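You operate a simulated robot arm through the tools that you are given. There is no shell and no other tool. Be economical: measure what you need, move in short steps, check, and stop when the job is done.

The job below is to be done with a simulated robot arm. You get a single attempt, and the scene is never put back.

JOB
Grease the black bearing in the bearing packer as the stroke card says.
Fine: clamp it with the packer lever, fingers off the shoe; full strokes of the plunger; lever up, bearing on the clean tray.

It is judged by the outcome, as a careful person would: the job done as asked, and still so three seconds after it is handed in. It fails if anything else is knocked over, pushed out of place, dropped, spilled or broken.

ROBOT AND FRAMES
A 7-joint arm with a two-finger parallel gripper, fixed in place. Base frame: the origin is at the foot of the arm, x ahead of it, y to its left, z up; the work surface is at about z = 0. Readings come in m, rad, newtons and seconds.
With the tool pointing down near the work surface it reaches from about 0.22 to 0.58 m from the base axis. Its first joint turns from -1.152 to 1.152 rad. Payload 2.5 kg.
Tool frame: the origin (TCP) lies between the finger pads and is the grasp point; the fingertips stand 0.023 m ahead of it; z points along the fingers, y is the line along which they close. Largest opening 0.094 m; finger width 0.038, thickness 0.01; the body of the gripper, 0.054 by 0.096 m, starts 0.039 m behind the TCP.
Orientation is told as [roll, pitch, yaw] about the base's x, y, z axes, in that order, counted from this pose: with the fingers straight down and closing along the base's y, the tool's x points along the base's -x, its y along +y and its z along -z.

CONTROLS
- The arm moves only by the tool step_arm. Its argument "plan" is a list of rows, each a list of 2 entries, a list of its own where there are three numbers: the shift along the tool's x, y, z in m, then the turn, a rotation vector about the tool's x, y, z in rad. In form: [[[dx, dy, dz], [wx, wy, wz]], ...]. A call has 1 to 10 rows; each row shifts and turns the commanded pose from where the row before left it, along the tool's axes as they then stand. "grip" is the opening, from 0 (shut) to 1 (fully open), set as the call begins (left out, the last holds). Each row takes 0.2 s and may step no farther than 0.05 m and 0.15 rad from the row before; otherwise, or with a gripper value out of range, the whole call is refused. Where a pose cannot be reached the arm comes as near as it can. A force on the tool above 70 N (or 10 N above the force at the start of the call, whichever is more), or a blocked arm, ends the call early, and 0.2 s more pass. Each finger travels about 0.108 m/s and halts on what it meets, pressing with about 26 N; the grip force reading is that of the motor and also rises with nothing between the fingers. The clock runs only during rows and for 0.2 s after the last one: add rows that do not move to give the fingers time. The reply holds the time, the measured pose of the TCP, the force on the tool along the base axes, the opening and the grip force, in the units named above and with some noise.
- Cameras (640 x 400 px; columns grow to the right, rows downward): "scene" is fixed at [0.1227, -0.4008, 0.5686]; the picture's right is [0.77, -0.63, 0.00], its down [-0.27, -0.33, -0.91] and it looks along [0.57, 0.70, -0.42] (base axes); focal length 283 px, centre (320, 200). "wrist" rides on the gripper at [0.087, 0.016, -0.074] in the tool frame; the picture's right is [-0.18, 0.98, 0.00], its down [-0.58, -0.11, -0.81] and it looks along [-0.79, -0.15, 0.59] (tool axes); focal length 243 px, centre (320, 200). There is no depth. A picture from a camera that has moved, and an enlarged one, comes with that camera's place and axes in the base frame and with its lens. The place of the scene camera against the robot may be out by one fixed shift of up to 0.018 m in any direction.
- grab_frame(camera): a new picture of that camera. The clock stands still meanwhile.
- zoom(camera, box): a new picture of the part [left, top, right, bottom] of that camera's present view, enlarged. The clock stands still meanwhile.
- close_job(): hands the job in; it is judged then, once.

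Go step by step. Nothing tells you positions but the pictures and the camera data: compare them with the known pose of the tool, close in by small moves and look again before you grip or let go. The budget is 120 turns and 76 pictures, counting those below and the enlarged ones. Unless the task says otherwise, let go and move clear before handing in, and close with one line.

The tools are called as a command line: name --argument value ..., lists and objects as JSON in quotes. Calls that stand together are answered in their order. step_arm: Moves the arm, as the interface text tells. Its arguments: {"type":"object","properties":{"plan":{"type":"array","items":{"type":"array"}},"grip":{"type":"number"}},"required":["plan"]} The other tools are called the same way: grab_frame (camera) takes a picture; zoom (camera, box) takes an enlarged picture of a part of a camera's view; close_job () hands the job in.

At the start:

```text
time: 0.0
ee_pos: [0.3121, 0.0576, 0.4702]
tool_rot: [0.0, 0.0, -0.002]
force: [-0.1, 0.2, -0.3]
width: 0.0941
gripper_force: 0.2
```

scene: 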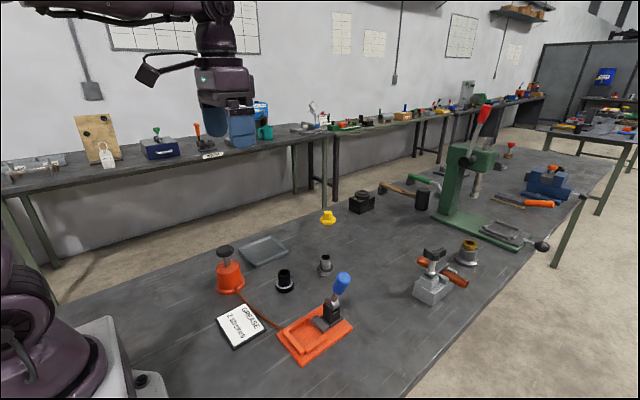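
wrist: 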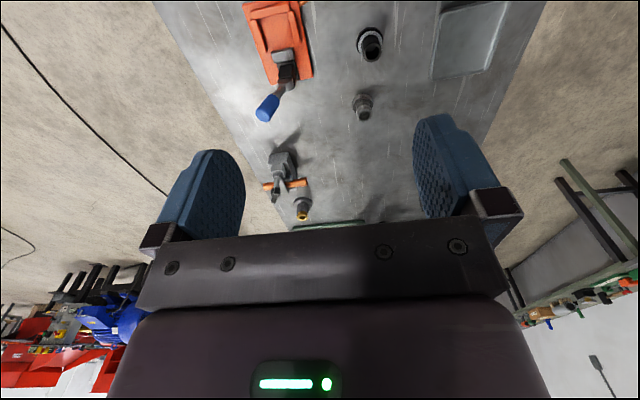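

I see the packer (orange plate with blue-handled lever), a grease plunger (orange pot), a card, a black bearing, a grey one, and the tray. I'll zoom in on these first.

zoom --camera "scene" --box '[200, 230, 370, 370]'

zoom --camera "scene" --box '[210, 295, 280, 355]'

zoom --camera "wrist" --box '[230, 0, 550, 200]'

```text
2.86 times, centred on (285, 300) of scene
camera zoom: at [0.1227, -0.4008, 0.5686], right [0.77, -0.63, 0.0], down [-0.27, -0.33, -0.91], along [0.57, 0.7, -0.42], focal length 809 px, centre (420, -86)
```

zoom: 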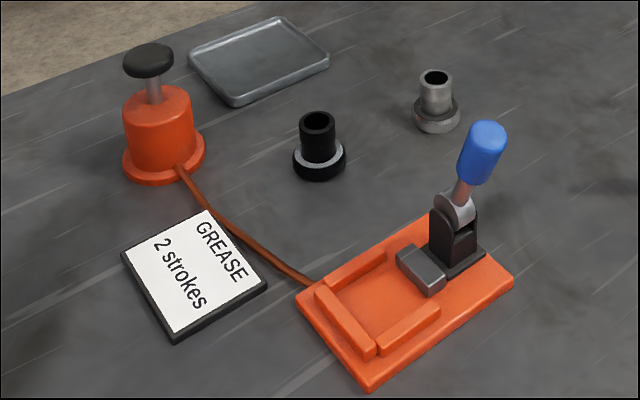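

```text
6.67 times, centred on (245, 325) of scene
camera zoom: at [0.1227, -0.4008, 0.5686], right [0.77, -0.63, 0.0], down [-0.27, -0.33, -0.91], along [0.57, 0.7, -0.42], focal length 1887 px, centre (820, -633)
```

zoom: 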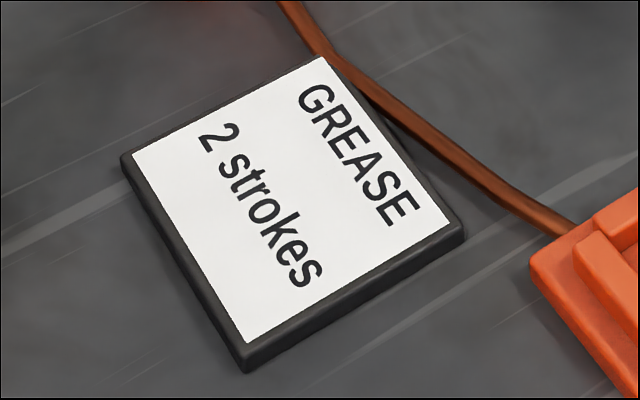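

```text
2.00 times, centred on (390, 100) of wrist
camera zoom: at [0.2251, 0.073, 0.5443], right [0.19, 0.98, 0.0], down [0.58, -0.11, 0.81], along [0.79, -0.15, -0.59], focal length 485 px, centre (180, 400)
```

zoom: 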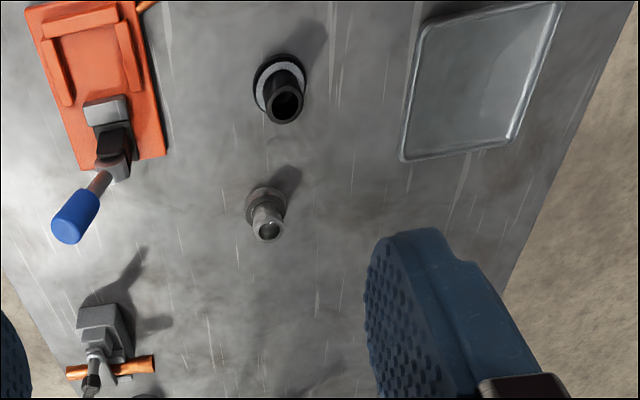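

The card says 2 strokes. I estimate the black bearing at about (0.44, 0.13), the packer seat (0.388, -0.04), the pump (0.32, 0.225) and the tray (0.48, 0.33). Next I'll get a closer look at the packer and lever.

step_arm --plan '[[[0.01, -0.015, 0.045], [0, 0, 0]], [[0.01, -0.015, 0.045], [0, 0, 0]], [[0.01, -0.015, 0.045], [0, 0, 0]], [[0.01, -0.013, 0.035], [0, 0, 0]]]' --grip 1

grab_frame --camera "wrist"

zoom --camera "scene" --box '[270, 260, 366, 360]'

```text
time: 1.0
ee_pos: [0.2727, -0.0017, 0.2989]
tool_rot: [0.0, -0.001, 0.0]
force: [0.8, 0.4, 0.3]
width: 0.0939
gripper_force: 0.1
```

```text
70 pictures are left
camera wrist: at [0.1852, 0.0145, 0.3733], right [0.18, 0.98, 0.0], down [0.58, -0.11, 0.81], along [0.79, -0.15, -0.59], focal length 243 px, centre (320, 200)
```

wrist: 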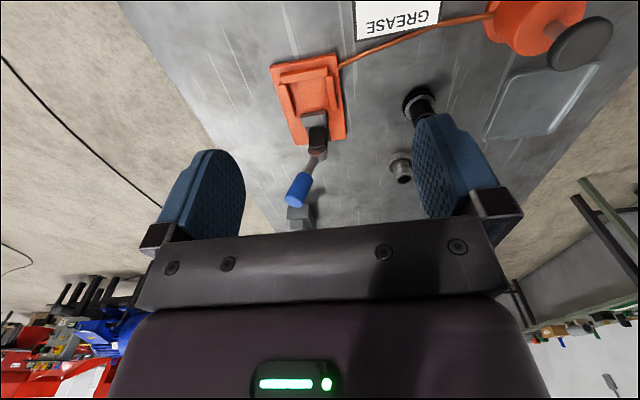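

```text
4.00 times, centred on (318, 310) of scene
camera zoom: at [0.1227, -0.4008, 0.5686], right [0.77, -0.63, 0.0], down [-0.27, -0.33, -0.91], along [0.57, 0.7, -0.42], focal length 1132 px, centre (328, -240)
```

zoom: 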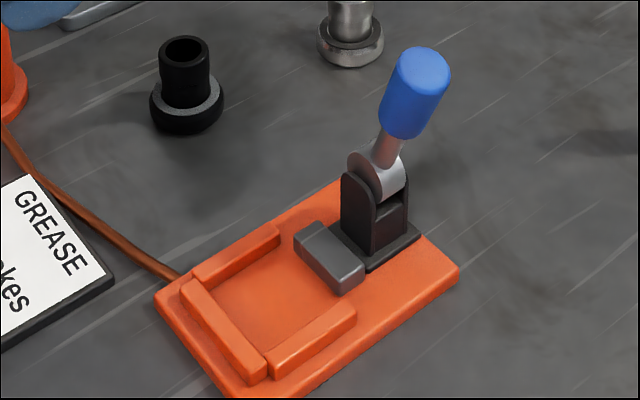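

zoom --camera "wrist" --box '[240, 40, 400, 240]'

zoom --camera "wrist" --box '[390, 0, 630, 150]'

```text
2.00 times, centred on (320, 140) of wrist
camera zoom: at [0.1852, 0.0145, 0.3733], right [0.18, 0.98, 0.0], down [0.58, -0.11, 0.81], along [0.79, -0.15, -0.59], focal length 485 px, centre (320, 320)
```

zoom: 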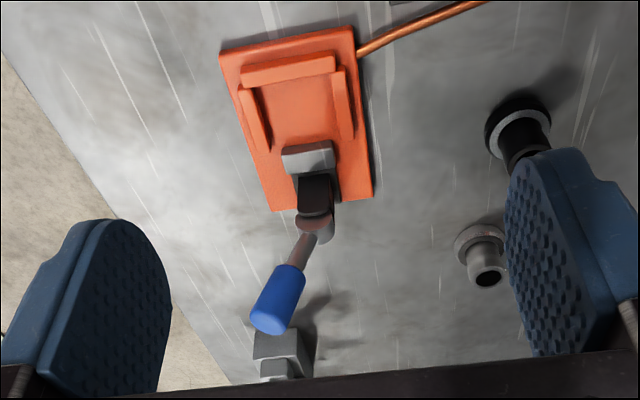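

```text
2.67 times, centred on (510, 75) of wrist
camera zoom: at [0.1852, 0.0145, 0.3733], right [0.18, 0.98, 0.0], down [0.58, -0.11, 0.81], along [0.79, -0.15, -0.59], focal length 647 px, centre (-187, 533)
```

zoom: 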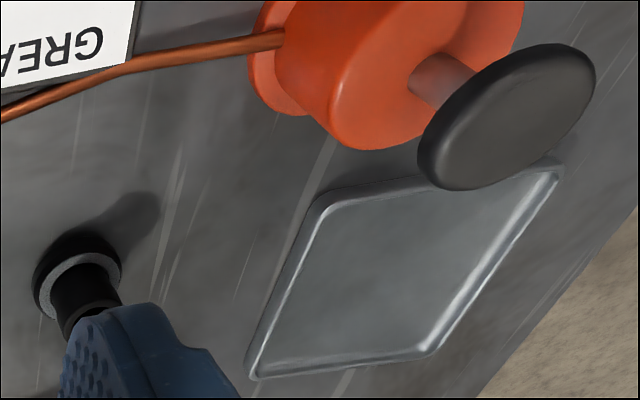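

The lever pivots about x and its handle leans toward -y; the shoe slides toward the seat. First I'll go above the black bearing and look.

step_arm --plan '[[[-0.033, 0.0266, 0.02], [0, 0, 0]], [[-0.033, 0.0266, 0.02], [0, 0, 0]], [[-0.033, 0.0266, 0.02], [0, 0, 0]], [[-0.033, 0.0266, 0.02], [0, 0, 0]], [[-0.033, 0.0266, 0.02], [0, 0, 0]], [[0, 0, 0.04], [0, 0, 0]]]'

grab_frame --camera "wrist"

zoom --camera "scene" --box '[200, 180, 370, 320]'

```text
time: 2.4
ee_pos: [0.438, 0.1344, 0.1578]
tool_rot: [0.001, 0.002, 0.001]
force: [0.2, -0.3, -0.7]
width: 0.0939
gripper_force: 0.1
```

```text
66 pictures are left
camera wrist: at [0.3505, 0.1494, 0.2332], right [0.19, 0.98, 0.0], down [0.58, -0.11, 0.81], along [0.79, -0.15, -0.59], focal length 243 px, centre (320, 200)
```

wrist: 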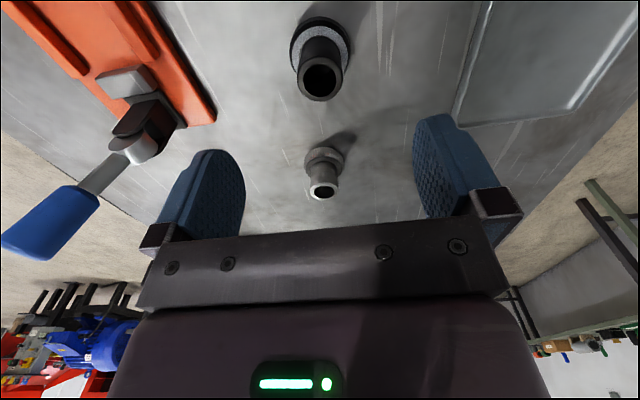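

```text
2.86 times, centred on (285, 250) of scene
camera zoom: at [0.1227, -0.4008, 0.5686], right [0.77, -0.63, 0.0], down [-0.27, -0.33, -0.91], along [0.57, 0.7, -0.42], focal length 809 px, centre (420, 57)
```

zoom: 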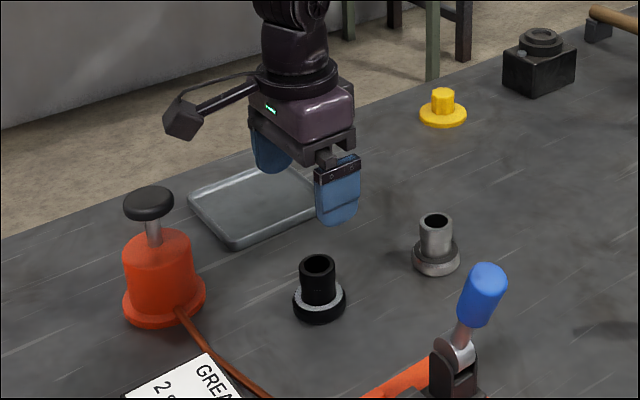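

Bearing centre is at (0.438, 0.133), straight below the gripper. I'll descend with the fingers around the sleeve, clear of the flange, then close.

step_arm --plan '[[[0, -0.001, 0.04], [0, 0, 0]], [[0, 0, 0.04], [0, 0, 0]], [[0, 0, 0.03], [0, 0, 0]], [[0, 0, 0.0], [0, 0, 0]]]'

zoom --camera "scene" --box '[230, 220, 350, 320]'

grab_frame --camera "wrist"

```text
time: 3.4
ee_pos: [0.4373, 0.1312, 0.0488]
tool_rot: [0.0, 0.003, -0.002]
force: [-0.6, 0.3, -0.7]
width: 0.094
gripper_force: 0.1
```

```text
4.00 times, centred on (290, 270) of scene
camera zoom: at [0.1227, -0.4008, 0.5686], right [0.77, -0.63, 0.0], down [-0.27, -0.33, -0.91], along [0.57, 0.7, -0.42], focal length 1132 px, centre (440, -80)
```

zoom: 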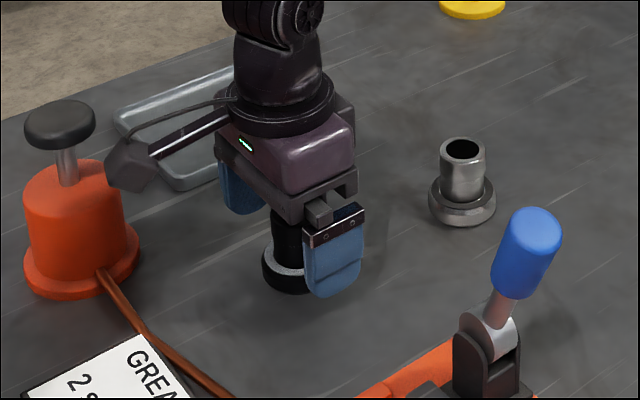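

```text
63 pictures are left
camera wrist: at [0.3503, 0.147, 0.1238], right [0.19, 0.98, 0.0], down [0.58, -0.11, 0.81], along [0.79, -0.15, -0.59], focal length 243 px, centre (320, 200)
```

wrist: 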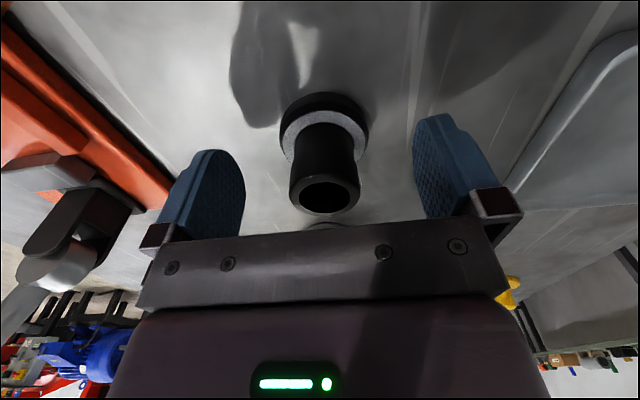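

The sleeve sits about 4 mm nearer than the TCP. I'll correct that and close.

step_arm --plan '[[[0.004, 0.002, 0.001], [0, 0, 0]], [[0, 0, 0], [0, 0, 0]]]'

step_arm --plan '[[[0, 0, 0], [0, 0, 0]], [[0, 0, 0], [0, 0, 0]], [[0, 0, 0], [0, 0, 0]]]' --grip 0

step_arm --plan '[[[0, 0, -0.03], [0, 0, 0]], [[0, 0, -0.04], [0, 0, 0]], [[0, 0, -0.03], [0, 0, 0]]]'

grab_frame --camera "wrist"

```text
time: 4.0
ee_pos: [0.4336, 0.1341, 0.0492]
tool_rot: [-0.002, -0.001, -0.002]
force: [-0.1, -0.7, -1.0]
width: 0.0941
gripper_force: 0.1
```

```text
time: 4.8
ee_pos: [0.433, 0.1324, 0.049]
tool_rot: [-0.001, -0.001, -0.002]
force: [0.2, -0.6, 0.9]
width: 0.0336
gripper_force: 26.0
```

```text
time: 5.6
ee_pos: [0.4321, 0.1334, 0.148]
tool_rot: [0.001, 0.004, -0.002]
force: [-0.5, -0.3, -3.1]
width: 0.0333
gripper_force: 26.0
```

```text
62 pictures are left
camera wrist: at [0.3459, 0.149, 0.2232], right [0.18, 0.98, 0.0], down [0.58, -0.11, 0.81], along [0.79, -0.15, -0.59], focal length 243 px, centre (320, 200)
```

wrist: 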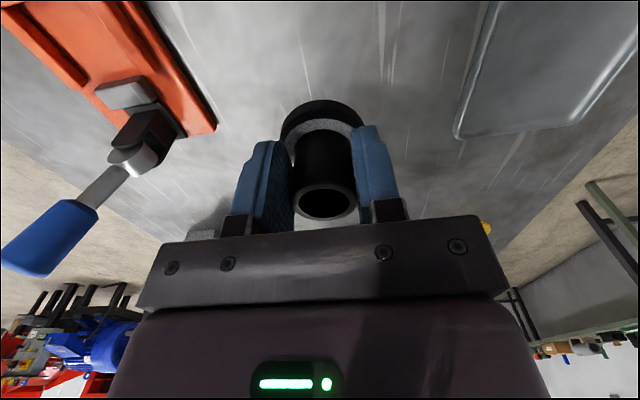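

Bearing is held. Now I'll move over the packer seat at height and look down at it.

step_arm --plan '[[[0.045, 0, 0], [0, 0, 0]], [[0, -0.045, 0], [0, 0, 0]], [[0, -0.045, 0], [0, 0, 0]], [[0, -0.045, 0], [0, 0, 0]], [[0, -0.04, 0], [0, 0, 0]], [[0, 0, 0], [0, 0, 0]]]'

grab_frame --camera "wrist"

zoom --camera "wrist" --box '[240, 0, 400, 100]'

zoom --camera "scene" --box '[260, 250, 370, 370]'

```text
time: 7.0
ee_pos: [0.3891, -0.0409, 0.1497]
tool_rot: [0.0, 0.0, 0.0]
force: [-0.6, 0.7, -1.9]
width: 0.0332
gripper_force: 25.0
```

```text
61 pictures are left
camera wrist: at [0.3012, -0.0259, 0.2233], right [0.18, 0.98, 0.0], down [0.58, -0.11, 0.81], along [0.79, -0.15, -0.59], focal length 243 px, centre (320, 200)
```

wrist: 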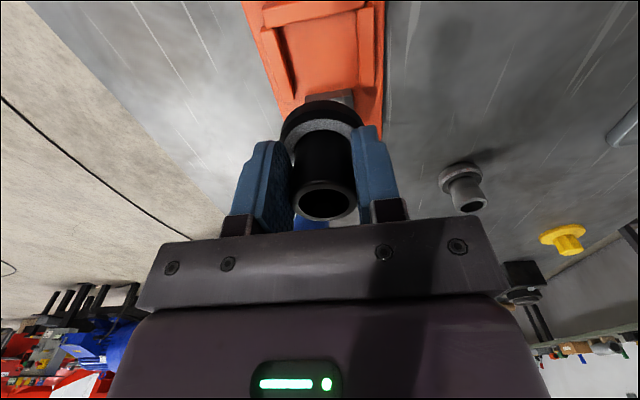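

```text
4.00 times, centred on (320, 50) of wrist
camera zoom: at [0.3012, -0.0259, 0.2233], right [0.18, 0.98, 0.0], down [0.58, -0.11, 0.81], along [0.79, -0.15, -0.59], focal length 970 px, centre (320, 800)
```

zoom: 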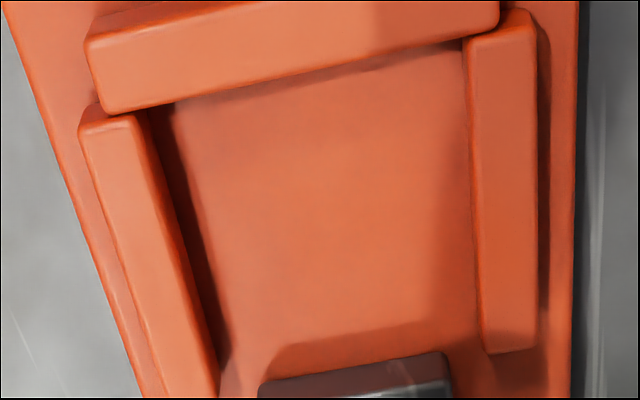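

```text
3.33 times, centred on (315, 310) of scene
camera zoom: at [0.1227, -0.4008, 0.5686], right [0.77, -0.63, 0.0], down [-0.27, -0.33, -0.91], along [0.57, 0.7, -0.42], focal length 943 px, centre (337, -167)
```

zoom: 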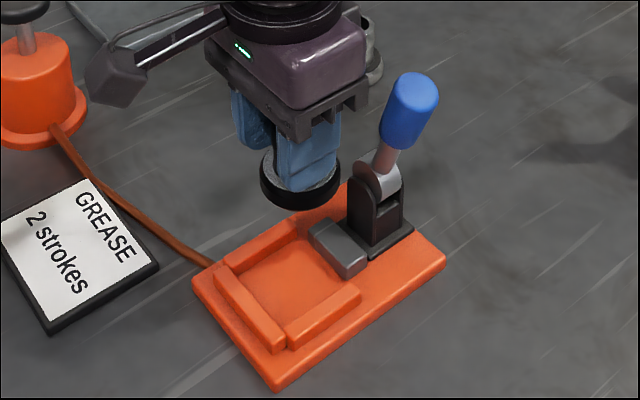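

Seat spans x 0.360–0.420, y -0.066–-0.012, so its centre is about (0.389, -0.039). I'll lower to just above the fence and check alignment.

step_arm --plan '[[[0, 0.002, 0.035], [0, 0, 0]], [[0, 0, 0.03], [0, 0, 0]], [[0, 0, 0], [0, 0, 0]]]'

zoom --camera "wrist" --box '[220, 0, 420, 160]'

zoom --camera "scene" --box '[270, 270, 366, 360]'

```text
time: 7.8
ee_pos: [0.3885, -0.0384, 0.0835]
tool_rot: [-0.002, -0.001, -0.003]
force: [-0.4, 0.4, -2.9]
width: 0.0329
gripper_force: 25.6
```

```text
2.50 times, centred on (320, 80) of wrist
camera zoom: at [0.3007, -0.0234, 0.1588], right [0.19, 0.98, 0.0], down [0.58, -0.11, 0.81], along [0.79, -0.15, -0.59], focal length 606 px, centre (320, 500)
```

zoom: 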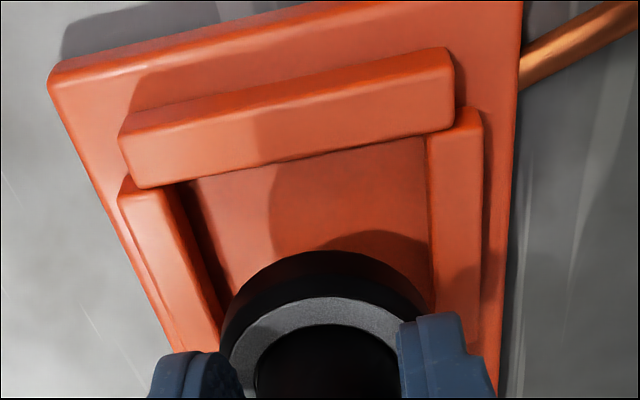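

```text
4.44 times, centred on (318, 315) of scene
camera zoom: at [0.1227, -0.4008, 0.5686], right [0.77, -0.63, 0.0], down [-0.27, -0.33, -0.91], along [0.57, 0.7, -0.42], focal length 1258 px, centre (329, -311)
```

zoom: 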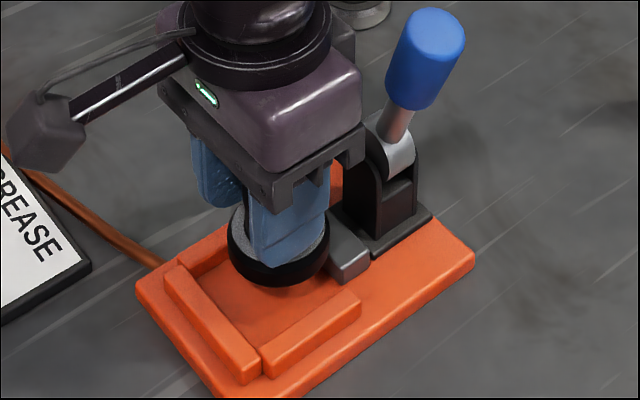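

Alignment looks close; I'll nudge -1 mm in y and descend a little further, looking again.

step_arm --plan '[[[0, -0.0008, 0.01], [0, 0, 0]], [[0, 0, 0], [0, 0, 0]]]'

zoom --camera "wrist" --box '[220, 0, 420, 160]'

zoom --camera "scene" --box '[290, 300, 346, 345]'

```text
time: 8.4
ee_pos: [0.3876, -0.0401, 0.0739]
tool_rot: [-0.001, -0.003, -0.001]
force: [-5.2, 0.4, 11.9]
width: 0.0329
gripper_force: 26.2
```

```text
2.50 times, centred on (320, 80) of wrist
camera zoom: at [0.301, -0.0244, 0.1495], right [0.18, 0.98, 0.0], down [0.58, -0.11, 0.81], along [0.79, -0.15, -0.59], focal length 606 px, centre (320, 500)
```

zoom: 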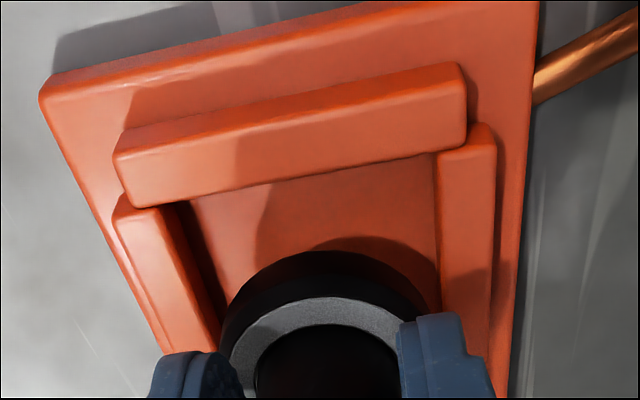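

```text
8.89 times, centred on (318, 322) of scene
camera zoom: at [0.1226, -0.4008, 0.5686], right [0.77, -0.63, 0.0], down [-0.27, -0.33, -0.91], along [0.57, 0.7, -0.42], focal length 2516 px, centre (338, -889)
```

zoom: 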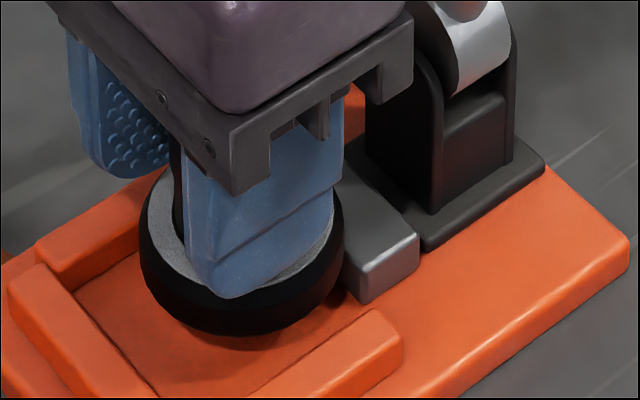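

Contact with the shoe: the bearing sits about 5 mm forward of the TCP in the grip. I'll lift slightly, shift -4 mm in x and lower again.

step_arm --plan '[[[0, 0, -0.006], [0, 0, 0]], [[0.004, 0, 0], [0, 0, 0]], [[0, 0, 0.006], [0, 0, 0]], [[0, 0, 0.003], [0, 0, 0]], [[0, 0, 0], [0, 0, 0]]]'

zoom --camera "wrist" --box '[220, 0, 420, 160]'

zoom --camera "scene" --box '[290, 300, 346, 345]'

```text
time: 9.6
ee_pos: [0.3837, -0.0392, 0.071]
tool_rot: [0.002, -0.002, -0.002]
force: [-6.6, 0.4, 10.1]
width: 0.0332
gripper_force: 25.9
```

```text
2.50 times, centred on (320, 80) of wrist
camera zoom: at [0.297, -0.0248, 0.1458], right [0.19, 0.98, 0.0], down [0.58, -0.11, 0.81], along [0.79, -0.15, -0.59], focal length 606 px, centre (320, 500)
```

zoom: 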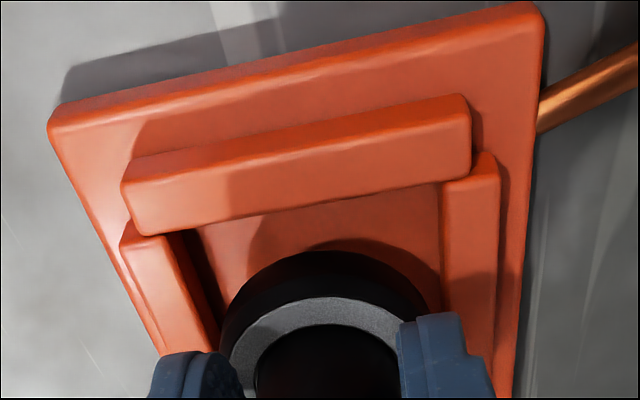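

```text
8.89 times, centred on (318, 322) of scene
camera zoom: at [0.1226, -0.4008, 0.5686], right [0.77, -0.63, 0.0], down [-0.27, -0.33, -0.91], along [0.57, 0.7, -0.42], focal length 2516 px, centre (338, -889)
```

zoom: 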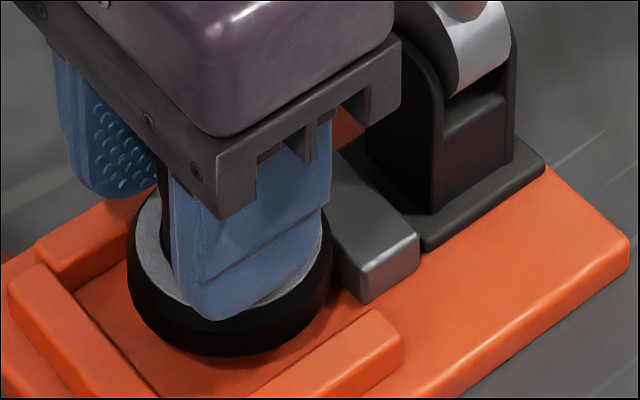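

Still riding on the shoe's edge; there's space left toward the back bar, so I'll shift another 3 mm.

step_arm --plan '[[[0, 0, -0.006], [0, 0, 0]], [[0.003, 0, 0], [0, 0, 0]], [[0, 0, 0.006], [0, 0, 0]], [[0, 0, 0.003], [0, 0, 0]], [[0, 0, 0], [0, 0, 0]]]'

zoom --camera "scene" --box '[290, 300, 346, 345]'

```text
time: 10.8
ee_pos: [0.381, -0.0407, 0.0675]
tool_rot: [-0.001, 0.001, -0.002]
force: [-0.6, 0.5, -4.0]
width: 0.0329
gripper_force: 25.6
```

```text
8.89 times, centred on (318, 322) of scene
camera zoom: at [0.1227, -0.4008, 0.5686], right [0.77, -0.63, 0.0], down [-0.27, -0.33, -0.91], along [0.57, 0.7, -0.42], focal length 2516 px, centre (338, -889)
```

zoom: 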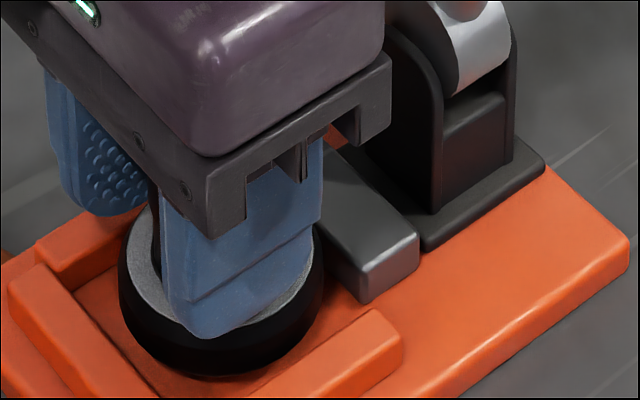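

No contact now; continuing down gently toward the floor of the seat.

step_arm --plan '[[[0, 0, 0.002], [0, 0, 0]], [[0, 0, 0.002], [0, 0, 0]], [[0, 0, 0.0015], [0, 0, 0]], [[0, 0, 0], [0, 0, 0]]]'

zoom --camera "scene" --box '[290, 300, 346, 345]'

zoom --camera "wrist" --box '[220, 0, 420, 160]'

```text
time: 11.8
ee_pos: [0.3816, -0.0398, 0.0623]
tool_rot: [0.001, -0.001, -0.004]
force: [-0.3, -0.1, -2.8]
width: 0.0333
gripper_force: 25.5
```

```text
8.89 times, centred on (318, 322) of scene
camera zoom: at [0.1227, -0.4008, 0.5686], right [0.77, -0.63, 0.0], down [-0.27, -0.33, -0.91], along [0.57, 0.7, -0.42], focal length 2516 px, centre (338, -889)
```

zoom: 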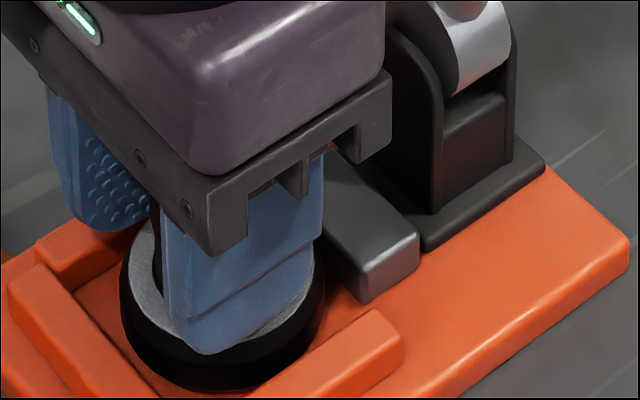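

```text
2.50 times, centred on (320, 80) of wrist
camera zoom: at [0.2942, -0.025, 0.1367], right [0.19, 0.98, 0.0], down [0.58, -0.11, 0.81], along [0.79, -0.15, -0.59], focal length 606 px, centre (320, 500)
```

zoom: 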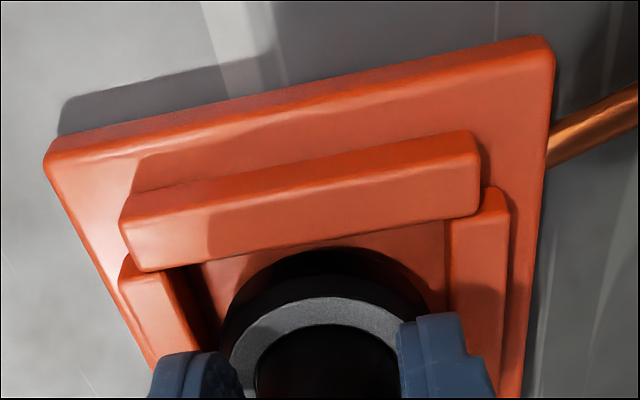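

Inside the fence with no contact; lowering the last 2–3 mm until it touches.

step_arm --plan '[[[0, 0, 0.0015], [0, 0, 0]], [[0, 0, 0.001], [0, 0, 0]], [[0, 0, 0], [0, 0, 0]]]'

```text
time: 12.6
ee_pos: [0.3817, -0.0405, 0.0605]
tool_rot: [0.0, -0.002, -0.002]
force: [-3.7, 0.4, 17.1]
width: 0.0331
gripper_force: 25.8
```

Seated on the floor (z matches). Release and rise straight up.

step_arm --plan '[[[0, 0, -0.001], [0, 0, 0]], [[0, 0, 0], [0, 0, 0]], [[0, 0, 0], [0, 0, 0]]]' --grip 0.7

step_arm --plan '[[[0, 0, -0.03], [0, 0, 0]], [[0, 0, -0.04], [0, 0, 0]], [[0, 0, -0.04], [0, 0, 0]], [[0, 0, -0.04], [0, 0, 0]], [[0, 0, 0], [0, 0, 0]]]'

grab_frame --camera "wrist"

zoom --camera "scene" --box '[280, 265, 366, 365]'

```text
time: 13.4
ee_pos: [0.3803, -0.0416, 0.0599]
tool_rot: [0.001, 0.0, -0.002]
force: [-0.7, 0.2, -0.2]
width: 0.0658
gripper_force: 0.0
```

```text
time: 14.6
ee_pos: [0.3803, -0.0402, 0.2101]
tool_rot: [0.0, 0.001, -0.002]
force: [-0.3, -0.4, 0.1]
width: 0.0658
gripper_force: 0.0
```

```text
49 pictures are left
camera wrist: at [0.2937, -0.025, 0.2858], right [0.19, 0.98, 0.0], down [0.58, -0.11, 0.81], along [0.79, -0.15, -0.59], focal length 243 px, centre (320, 200)
```

wrist: 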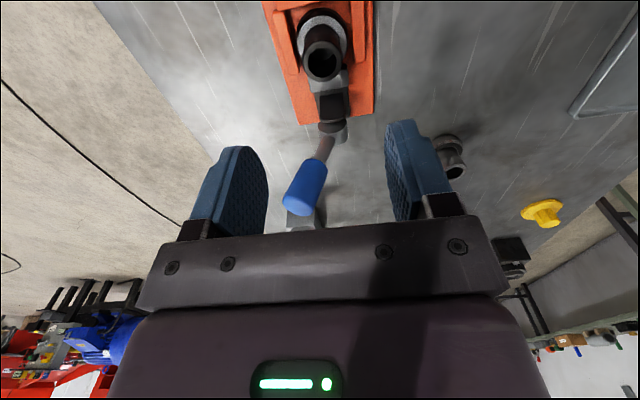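

```text
4.00 times, centred on (323, 315) of scene
camera zoom: at [0.1226, -0.4008, 0.5686], right [0.77, -0.63, 0.0], down [-0.27, -0.33, -0.91], along [0.57, 0.7, -0.42], focal length 1132 px, centre (308, -260)
```

zoom: 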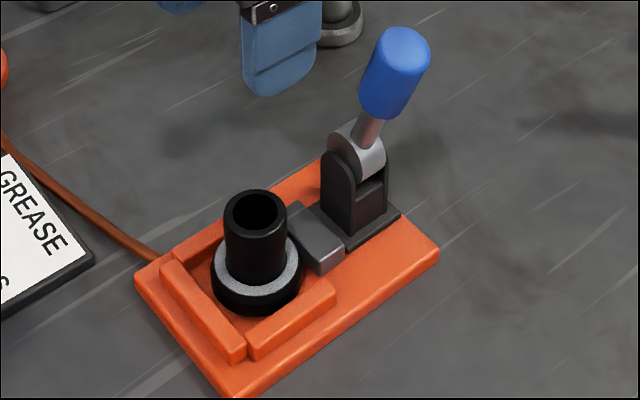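

Bearing seated well. The lever pivots at about (0.465, -0.043, 0.065), and the handle centre is (0.467, -0.070, 0.140). I'll yaw 90° so the pads grip the handle along x and can follow its arc.

step_arm --plan '[[[0, 0, -0.02], [0, 0, -0.15]], [[0, 0, 0], [0, 0, -0.15]], [[0, 0, 0], [0, 0, -0.15]], [[0, 0, 0], [0, 0, -0.15]], [[0, 0, 0], [0, 0, -0.15]], [[0, 0, 0], [0, 0, -0.15]], [[0, 0, 0], [0, 0, -0.15]], [[0, 0, 0], [0, 0, -0.15]], [[0, 0, 0], [0, 0, -0.15]], [[0, 0, 0], [0, 0, -0.15]]]' --grip 1

step_arm --plan '[[[0, 0, 0], [0, 0, -0.071]], [[0, 0.043, 0], [0, 0, 0]], [[0.029, 0.04, 0], [0, 0, 0]], [[0, 0, 0], [0, 0, 0]]]'

grab_frame --camera "wrist"

zoom --camera "scene" --box '[280, 210, 400, 330]'

```text
time: 16.8
ee_pos: [0.3809, -0.0406, 0.23]
tool_rot: [0.0, -0.001, 1.499]
force: [-0.6, 0.4, -0.1]
width: 0.0941
gripper_force: 0.1
```

```text
time: 17.8
ee_pos: [0.2975, -0.0694, 0.2309]
tool_rot: [0.0, 0.001, 1.569]
force: [-0.1, 0.0, 0.2]
width: 0.0939
gripper_force: 0.1
```

```text
47 pictures are left
camera wrist: at [0.2801, -0.1567, 0.3057], right [-0.98, 0.19, 0.0], down [0.11, 0.58, 0.81], along [0.15, 0.79, -0.59], focal length 243 px, centre (320, 200)
```

wrist: 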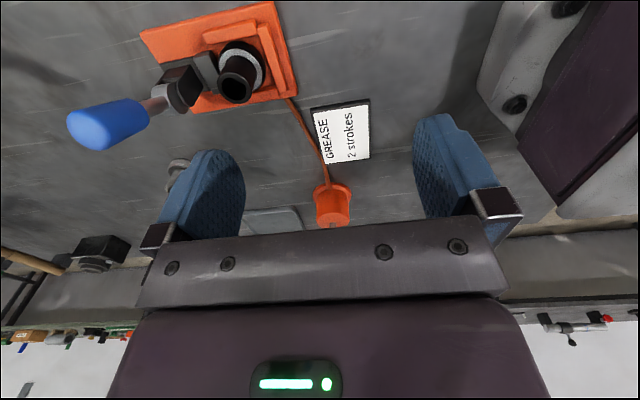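

```text
3.33 times, centred on (340, 270) of scene
camera zoom: at [0.1226, -0.4008, 0.5686], right [0.77, -0.63, 0.0], down [-0.27, -0.33, -0.91], along [0.57, 0.7, -0.42], focal length 943 px, centre (253, -33)
```

zoom: 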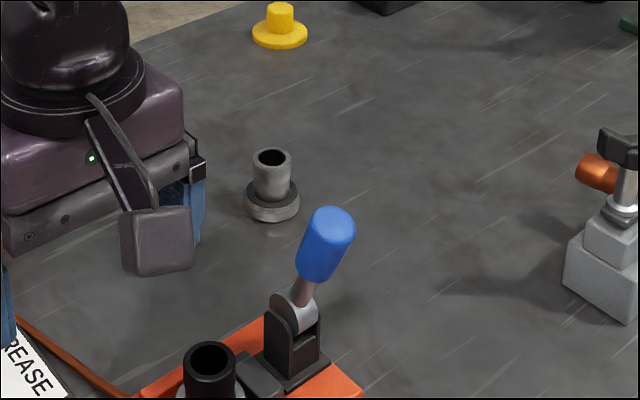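

Tool y now points to -x; I'll move +0.17 m in x above the handle and look.

step_arm --plan '[[[0, -0.0424, 0], [0, 0, 0]], [[0, -0.0424, 0], [0, 0, 0]], [[0, -0.0424, 0], [0, 0, 0]], [[0, -0.0424, 0], [0, 0, 0]], [[0, 0, 0], [0, 0, 0]]]'

grab_frame --camera "wrist"

zoom --camera "scene" --box '[280, 190, 400, 340]'

```text
time: 19.0
ee_pos: [0.4672, -0.0685, 0.23]
tool_rot: [-0.001, 0.002, 1.569]
force: [-0.1, -0.3, -0.1]
width: 0.0939
gripper_force: 0.1
```

```text
45 pictures are left
camera wrist: at [0.4505, -0.1564, 0.3049], right [-0.98, 0.19, 0.0], down [0.11, 0.58, 0.81], along [0.15, 0.79, -0.59], focal length 243 px, centre (320, 200)
```

wrist: 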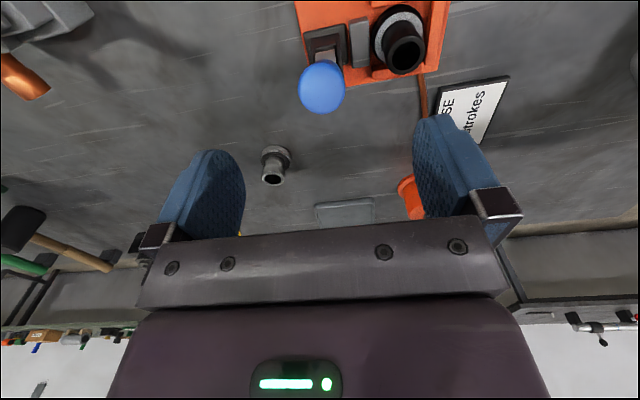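

```text
2.67 times, centred on (340, 265) of scene
camera zoom: at [0.1227, -0.4008, 0.5686], right [0.77, -0.63, 0.0], down [-0.27, -0.33, -0.91], along [0.57, 0.7, -0.42], focal length 755 px, centre (267, 27)
```

zoom: 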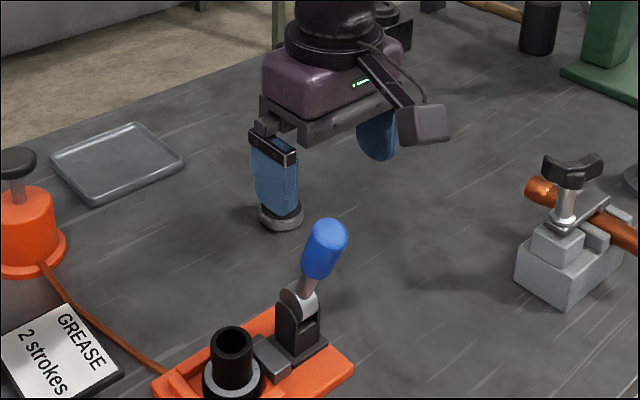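

Handle is between the fingers in x. Descend to the handle centre and close.

step_arm --plan '[[[0.0015, 0.001, 0.04], [0, 0, 0]], [[0, 0, 0.04], [0, 0, 0]], [[0, 0, 0.01], [0, 0, 0]], [[0, 0, 0], [0, 0, 0]]]'

grab_frame --camera "wrist"

zoom --camera "scene" --box '[280, 230, 380, 340]'

```text
time: 20.0
ee_pos: [0.466, -0.0707, 0.1397]
tool_rot: [0.0, -0.002, 1.567]
force: [0.4, 0.1, 0.4]
width: 0.0939
gripper_force: 0.0
```

```text
43 pictures are left
camera wrist: at [0.4499, -0.1586, 0.2146], right [-0.98, 0.19, 0.0], down [0.11, 0.58, 0.81], along [0.15, 0.79, -0.59], focal length 243 px, centre (320, 200)
```

wrist: 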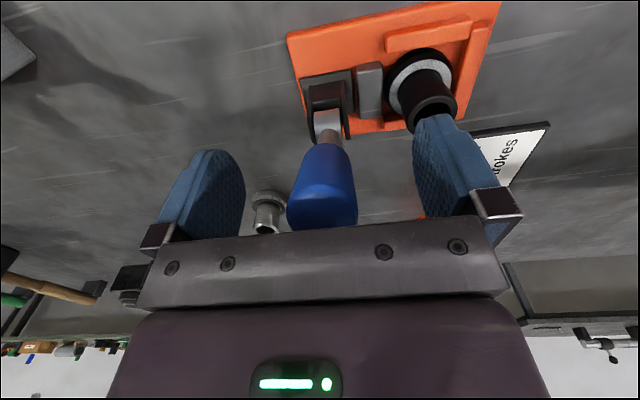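

```text
3.64 times, centred on (330, 285) of scene
camera zoom: at [0.1227, -0.4008, 0.5686], right [0.77, -0.63, 0.0], down [-0.27, -0.33, -0.91], along [0.57, 0.7, -0.42], focal length 1029 px, centre (284, -109)
```

zoom: 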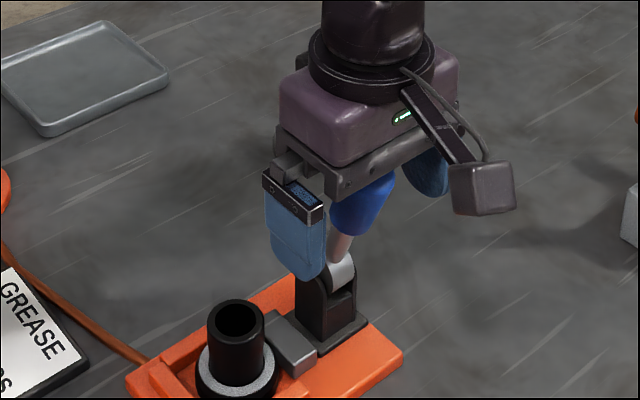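

The handle is centred between the pads. Closing.

step_arm --plan '[[[0, 0, 0], [0, 0, 0]], [[0, 0, 0], [0, 0, 0]], [[0, 0, 0], [0, 0, 0]], [[0, 0, 0], [0, 0, 0]]]' --grip 0

```text
time: 21.0
ee_pos: [0.4659, -0.0711, 0.139]
tool_rot: [0.008, -0.001, 1.568]
force: [-26.5, 1.2, 7.8]
width: 0.0285
gripper_force: 44.9
```

Lateral force of -26 N: the handle's true centre is slightly to -x. I'll ease the arm 2 mm that way.

step_arm --plan '[[[0, 0.0015, 0], [0, 0, 0]], [[0, 0, 0], [0, 0, 0]]]'

```text
time: 21.6
ee_pos: [0.4647, -0.0719, 0.1402]
tool_rot: [0.0, 0.001, 1.568]
force: [-8.6, 0.1, -8.1]
width: 0.0289
gripper_force: 45.4
```

step_arm --plan '[[[0.006, 0.0007, 0.0025], [0, 0, 0]], [[0.006, 0, 0.0032], [0, 0, 0]], [[0, 0, 0], [0, 0, 0]]]'

zoom --camera "scene" --box '[280, 230, 380, 340]'

```text
time: 22.4
ee_pos: [0.4647, -0.0811, 0.1349]
tool_rot: [-0.002, -0.003, 1.57]
force: [-8.6, 15.4, 4.2]
width: 0.0289
gripper_force: 44.9
```

```text
3.64 times, centred on (330, 285) of scene
camera zoom: at [0.1226, -0.4008, 0.5686], right [0.77, -0.63, 0.0], down [-0.27, -0.33, -0.91], along [0.57, 0.7, -0.42], focal length 1029 px, centre (284, -109)
```

zoom: 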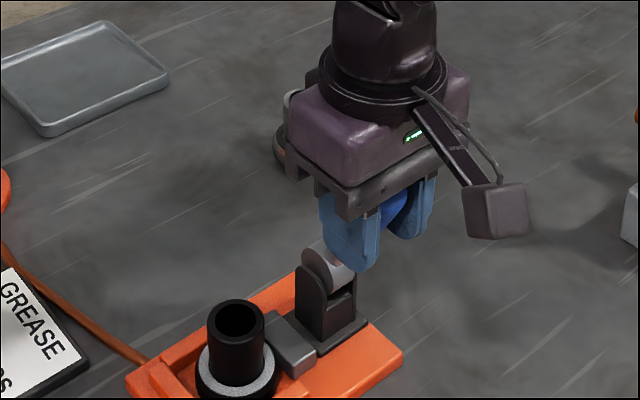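

The lever is swinging toward -y with modest resistance, and the shoe appears to advance. Continuing along the arc.

step_arm --plan '[[[0.0057, 0, 0.004], [0, 0, 0]], [[0.0057, 0, 0.004], [0, 0, 0]], [[0.005, 0, 0.005], [0, 0, 0]], [[0.005, 0, 0.005], [0, 0, 0]], [[0, 0, 0], [0, 0, 0]]]'

zoom --camera "scene" --box '[280, 230, 380, 340]'

```text
time: 23.6
ee_pos: [0.4646, -0.1057, 0.1177]
tool_rot: [-0.004, 0.002, 1.567]
force: [-0.3, 4.9, 14.6]
width: 0.0282
gripper_force: 44.8
```

```text
3.64 times, centred on (330, 285) of scene
camera zoom: at [0.1226, -0.4008, 0.5686], right [0.77, -0.63, 0.0], down [-0.27, -0.33, -0.91], along [0.57, 0.7, -0.42], focal length 1029 px, centre (284, -109)
```

zoom: 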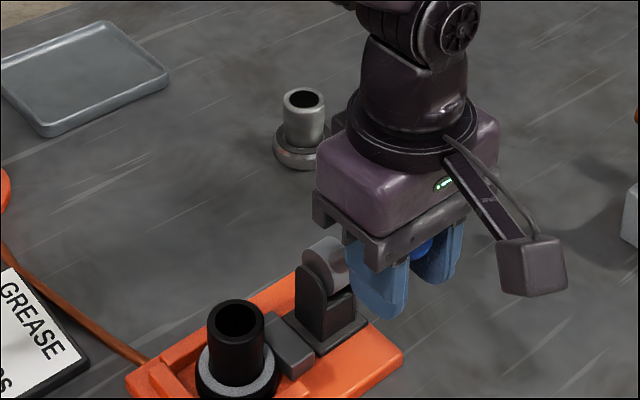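

step_arm --plan '[[[0.004, 0, 0.0057], [0, 0, 0]], [[0.004, 0, 0.0057], [0, 0, 0]], [[0.003, 0, 0.0063], [0, 0, 0]], [[0.003, 0, 0.0063], [0, 0, 0]], [[0, 0, 0], [0, 0, 0]]]'

zoom --camera "scene" --box '[280, 250, 380, 360]'

```text
time: 24.8
ee_pos: [0.4659, -0.1191, 0.0939]
tool_rot: [-0.002, 0.002, 1.567]
force: [2.3, -4.7, 19.6]
width: 0.0285
gripper_force: 45.0
```

```text
3.64 times, centred on (330, 305) of scene
camera zoom: at [0.1225, -0.4008, 0.5686], right [0.77, -0.63, 0.0], down [-0.27, -0.33, -0.91], along [0.57, 0.7, -0.42], focal length 1029 px, centre (284, -182)
```

zoom: 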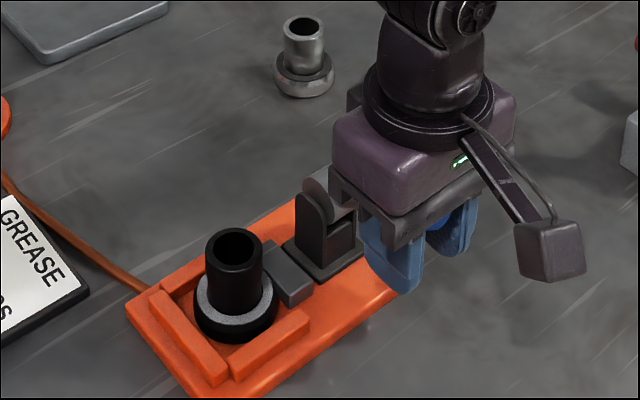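

step_arm --plan '[[[0.002, 0, 0.0067], [0, 0, 0]], [[0.0016, 0, 0.0067], [0, 0, 0]], [[0, 0, 0], [0, 0, 0]]]'

zoom --camera "scene" --box '[280, 260, 370, 360]'

```text
time: 25.6
ee_pos: [0.4653, -0.1259, 0.0802]
tool_rot: [-0.005, 0.005, 1.565]
force: [0.8, -21.0, 24.7]
width: 0.0285
gripper_force: 45.0
```

```text
4.00 times, centred on (325, 310) of scene
camera zoom: at [0.1225, -0.4008, 0.5687], right [0.77, -0.63, 0.0], down [-0.27, -0.33, -0.91], along [0.57, 0.7, -0.42], focal length 1132 px, centre (300, -240)
```

zoom: 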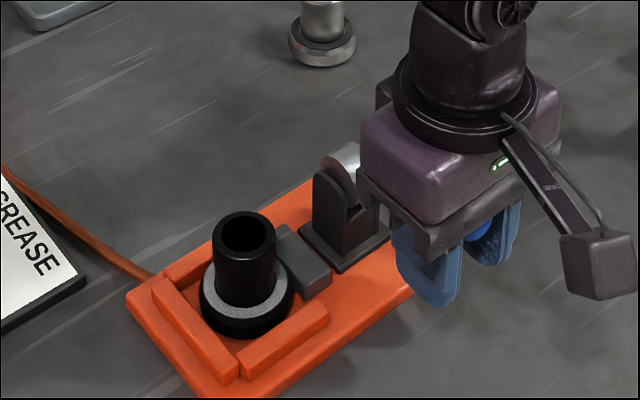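

The inward-outward force suggests I'm slightly inside the arc; easing outward and continuing down.

step_arm --plan '[[[0.002, 0, 0.004], [0, 0, 0]], [[0.001, 0, 0.005], [0, 0, 0]], [[0, 0, 0], [0, 0, 0]]]'

zoom --camera "scene" --box '[280, 260, 370, 360]'

grab_frame --camera "wrist"

```text
time: 26.4
ee_pos: [0.4659, -0.1277, 0.0711]
tool_rot: [-0.004, 0.003, 1.566]
force: [-0.3, -22.1, 21.2]
width: 0.0281
gripper_force: 44.9
```

```text
4.00 times, centred on (325, 310) of scene
camera zoom: at [0.1225, -0.4008, 0.5687], right [0.77, -0.63, 0.0], down [-0.27, -0.33, -0.91], along [0.57, 0.7, -0.42], focal length 1132 px, centre (300, -240)
```

zoom: 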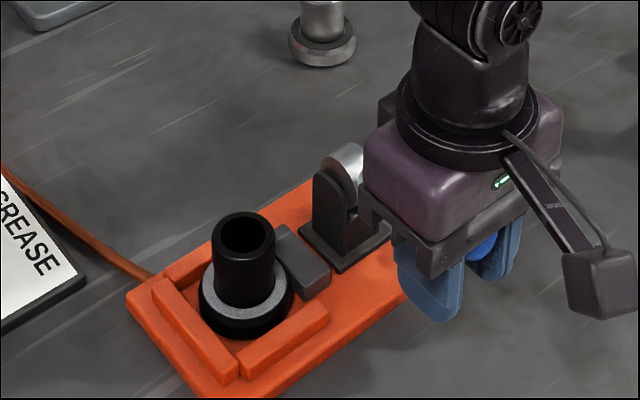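

```text
36 pictures are left
camera wrist: at [0.4477, -0.2139, 0.1469], right [-0.98, 0.19, 0.0], down [0.11, 0.58, 0.81], along [0.15, 0.79, -0.59], focal length 243 px, centre (320, 200)
```

wrist: 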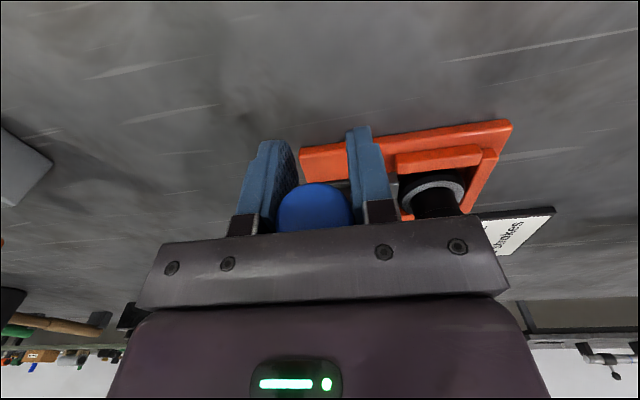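

step_arm --plan '[[[0.002, 0, 0.004], [0, 0, 0]], [[0.0005, 0, 0.003], [0, 0, 0]], [[0, 0, 0], [0, 0, 0]]]'

```text
time: 27.2
ee_pos: [0.4646, -0.1269, 0.0647]
tool_rot: [-0.004, 0.001, 1.568]
force: [4.1, -17.3, 18.4]
width: 0.0283
gripper_force: 44.8
```

step_arm --plan '[[[0.0, 0, 0.004], [0, 0, 0]], [[-0.0005, 0, 0.004], [0, 0, 0]], [[0, 0, 0], [0, 0, 0]]]'

zoom --camera "scene" --box '[280, 260, 370, 360]'

```text
time: 28.0
ee_pos: [0.4654, -0.1274, 0.056]
tool_rot: [-0.002, 0.001, 1.568]
force: [3.7, -20.1, 16.1]
width: 0.0283
gripper_force: 44.9
```

```text
4.00 times, centred on (325, 310) of scene
camera zoom: at [0.1226, -0.4008, 0.5686], right [0.77, -0.63, 0.0], down [-0.27, -0.33, -0.91], along [0.57, 0.7, -0.42], focal length 1132 px, centre (300, -240)
```

zoom: 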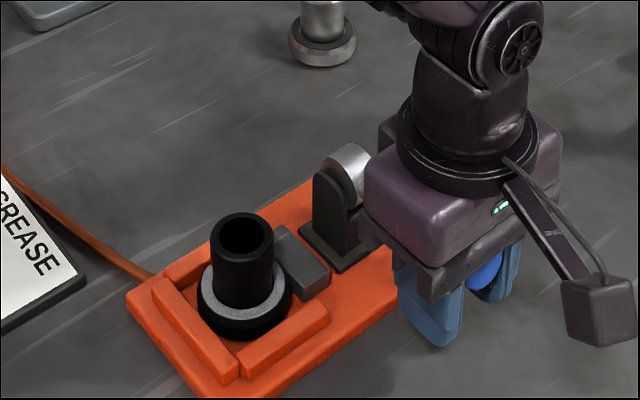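

step_arm --plan '[[[-0.001, 0, 0.004], [0, 0, 0]], [[-0.001, 0, 0.004], [0, 0, 0]], [[0, 0, 0], [0, 0, 0]]]'

zoom --camera "scene" --box '[290, 290, 370, 350]'

```text
time: 28.8
ee_pos: [0.4648, -0.1265, 0.0476]
tool_rot: [-0.001, 0.001, 1.567]
force: [6.1, -23.3, 14.1]
width: 0.0283
gripper_force: 45.0
```

```text
6.67 times, centred on (330, 320) of scene
camera zoom: at [0.1226, -0.4008, 0.5686], right [0.77, -0.63, 0.0], down [-0.27, -0.33, -0.91], along [0.57, 0.7, -0.42], focal length 1887 px, centre (253, -600)
```

zoom: 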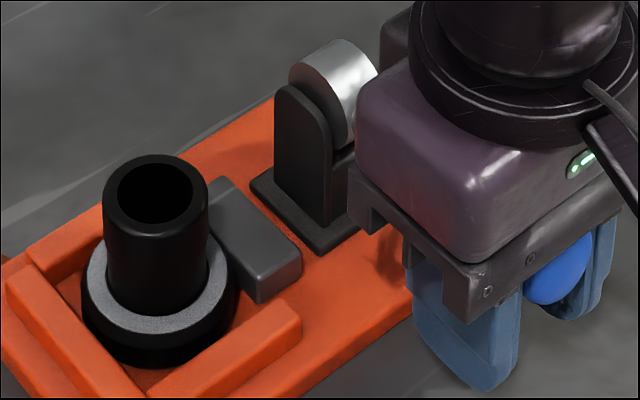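

step_arm --plan '[[[-0.0015, 0, 0.004], [0, 0, 0]], [[0, 0, 0], [0, 0, 0]]]'

grab_frame --camera "wrist"

```text
time: 29.4
ee_pos: [0.4657, -0.1249, 0.0435]
tool_rot: [-0.002, 0.003, 1.569]
force: [6.6, -23.6, 11.8]
width: 0.0281
gripper_force: 44.7
```

```text
33 pictures are left
camera wrist: at [0.4478, -0.2124, 0.1193], right [-0.98, 0.19, 0.0], down [0.11, 0.58, 0.8], along [0.15, 0.79, -0.59], focal length 243 px, centre (320, 200)
```

wrist: 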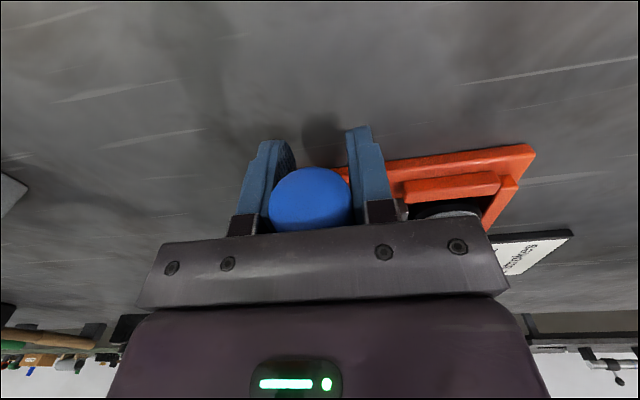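

step_arm --plan '[[[-0.0015, 0, 0.004], [0, 0, 0]], [[0, 0, 0], [0, 0, 0]]]'

zoom --camera "scene" --box '[290, 290, 380, 370]'

```text
time: 30.0
ee_pos: [0.4637, -0.1225, 0.0388]
tool_rot: [-0.003, 0.003, 1.566]
force: [8.2, -24.7, 10.6]
width: 0.0281
gripper_force: 44.5
```

```text
5.00 times, centred on (335, 330) of scene
camera zoom: at [0.1226, -0.4008, 0.5686], right [0.77, -0.63, 0.0], down [-0.27, -0.33, -0.91], along [0.57, 0.7, -0.42], focal length 1415 px, centre (245, -450)
```

zoom: 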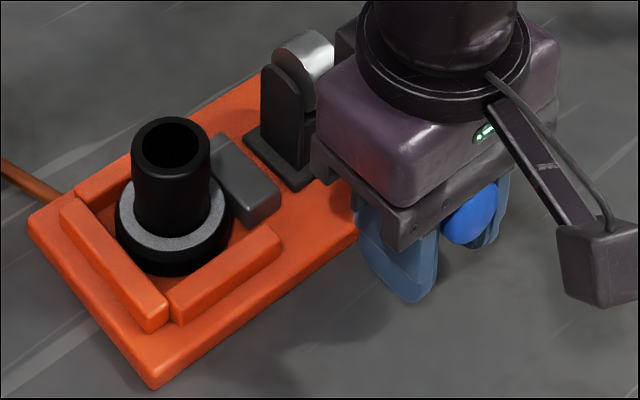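

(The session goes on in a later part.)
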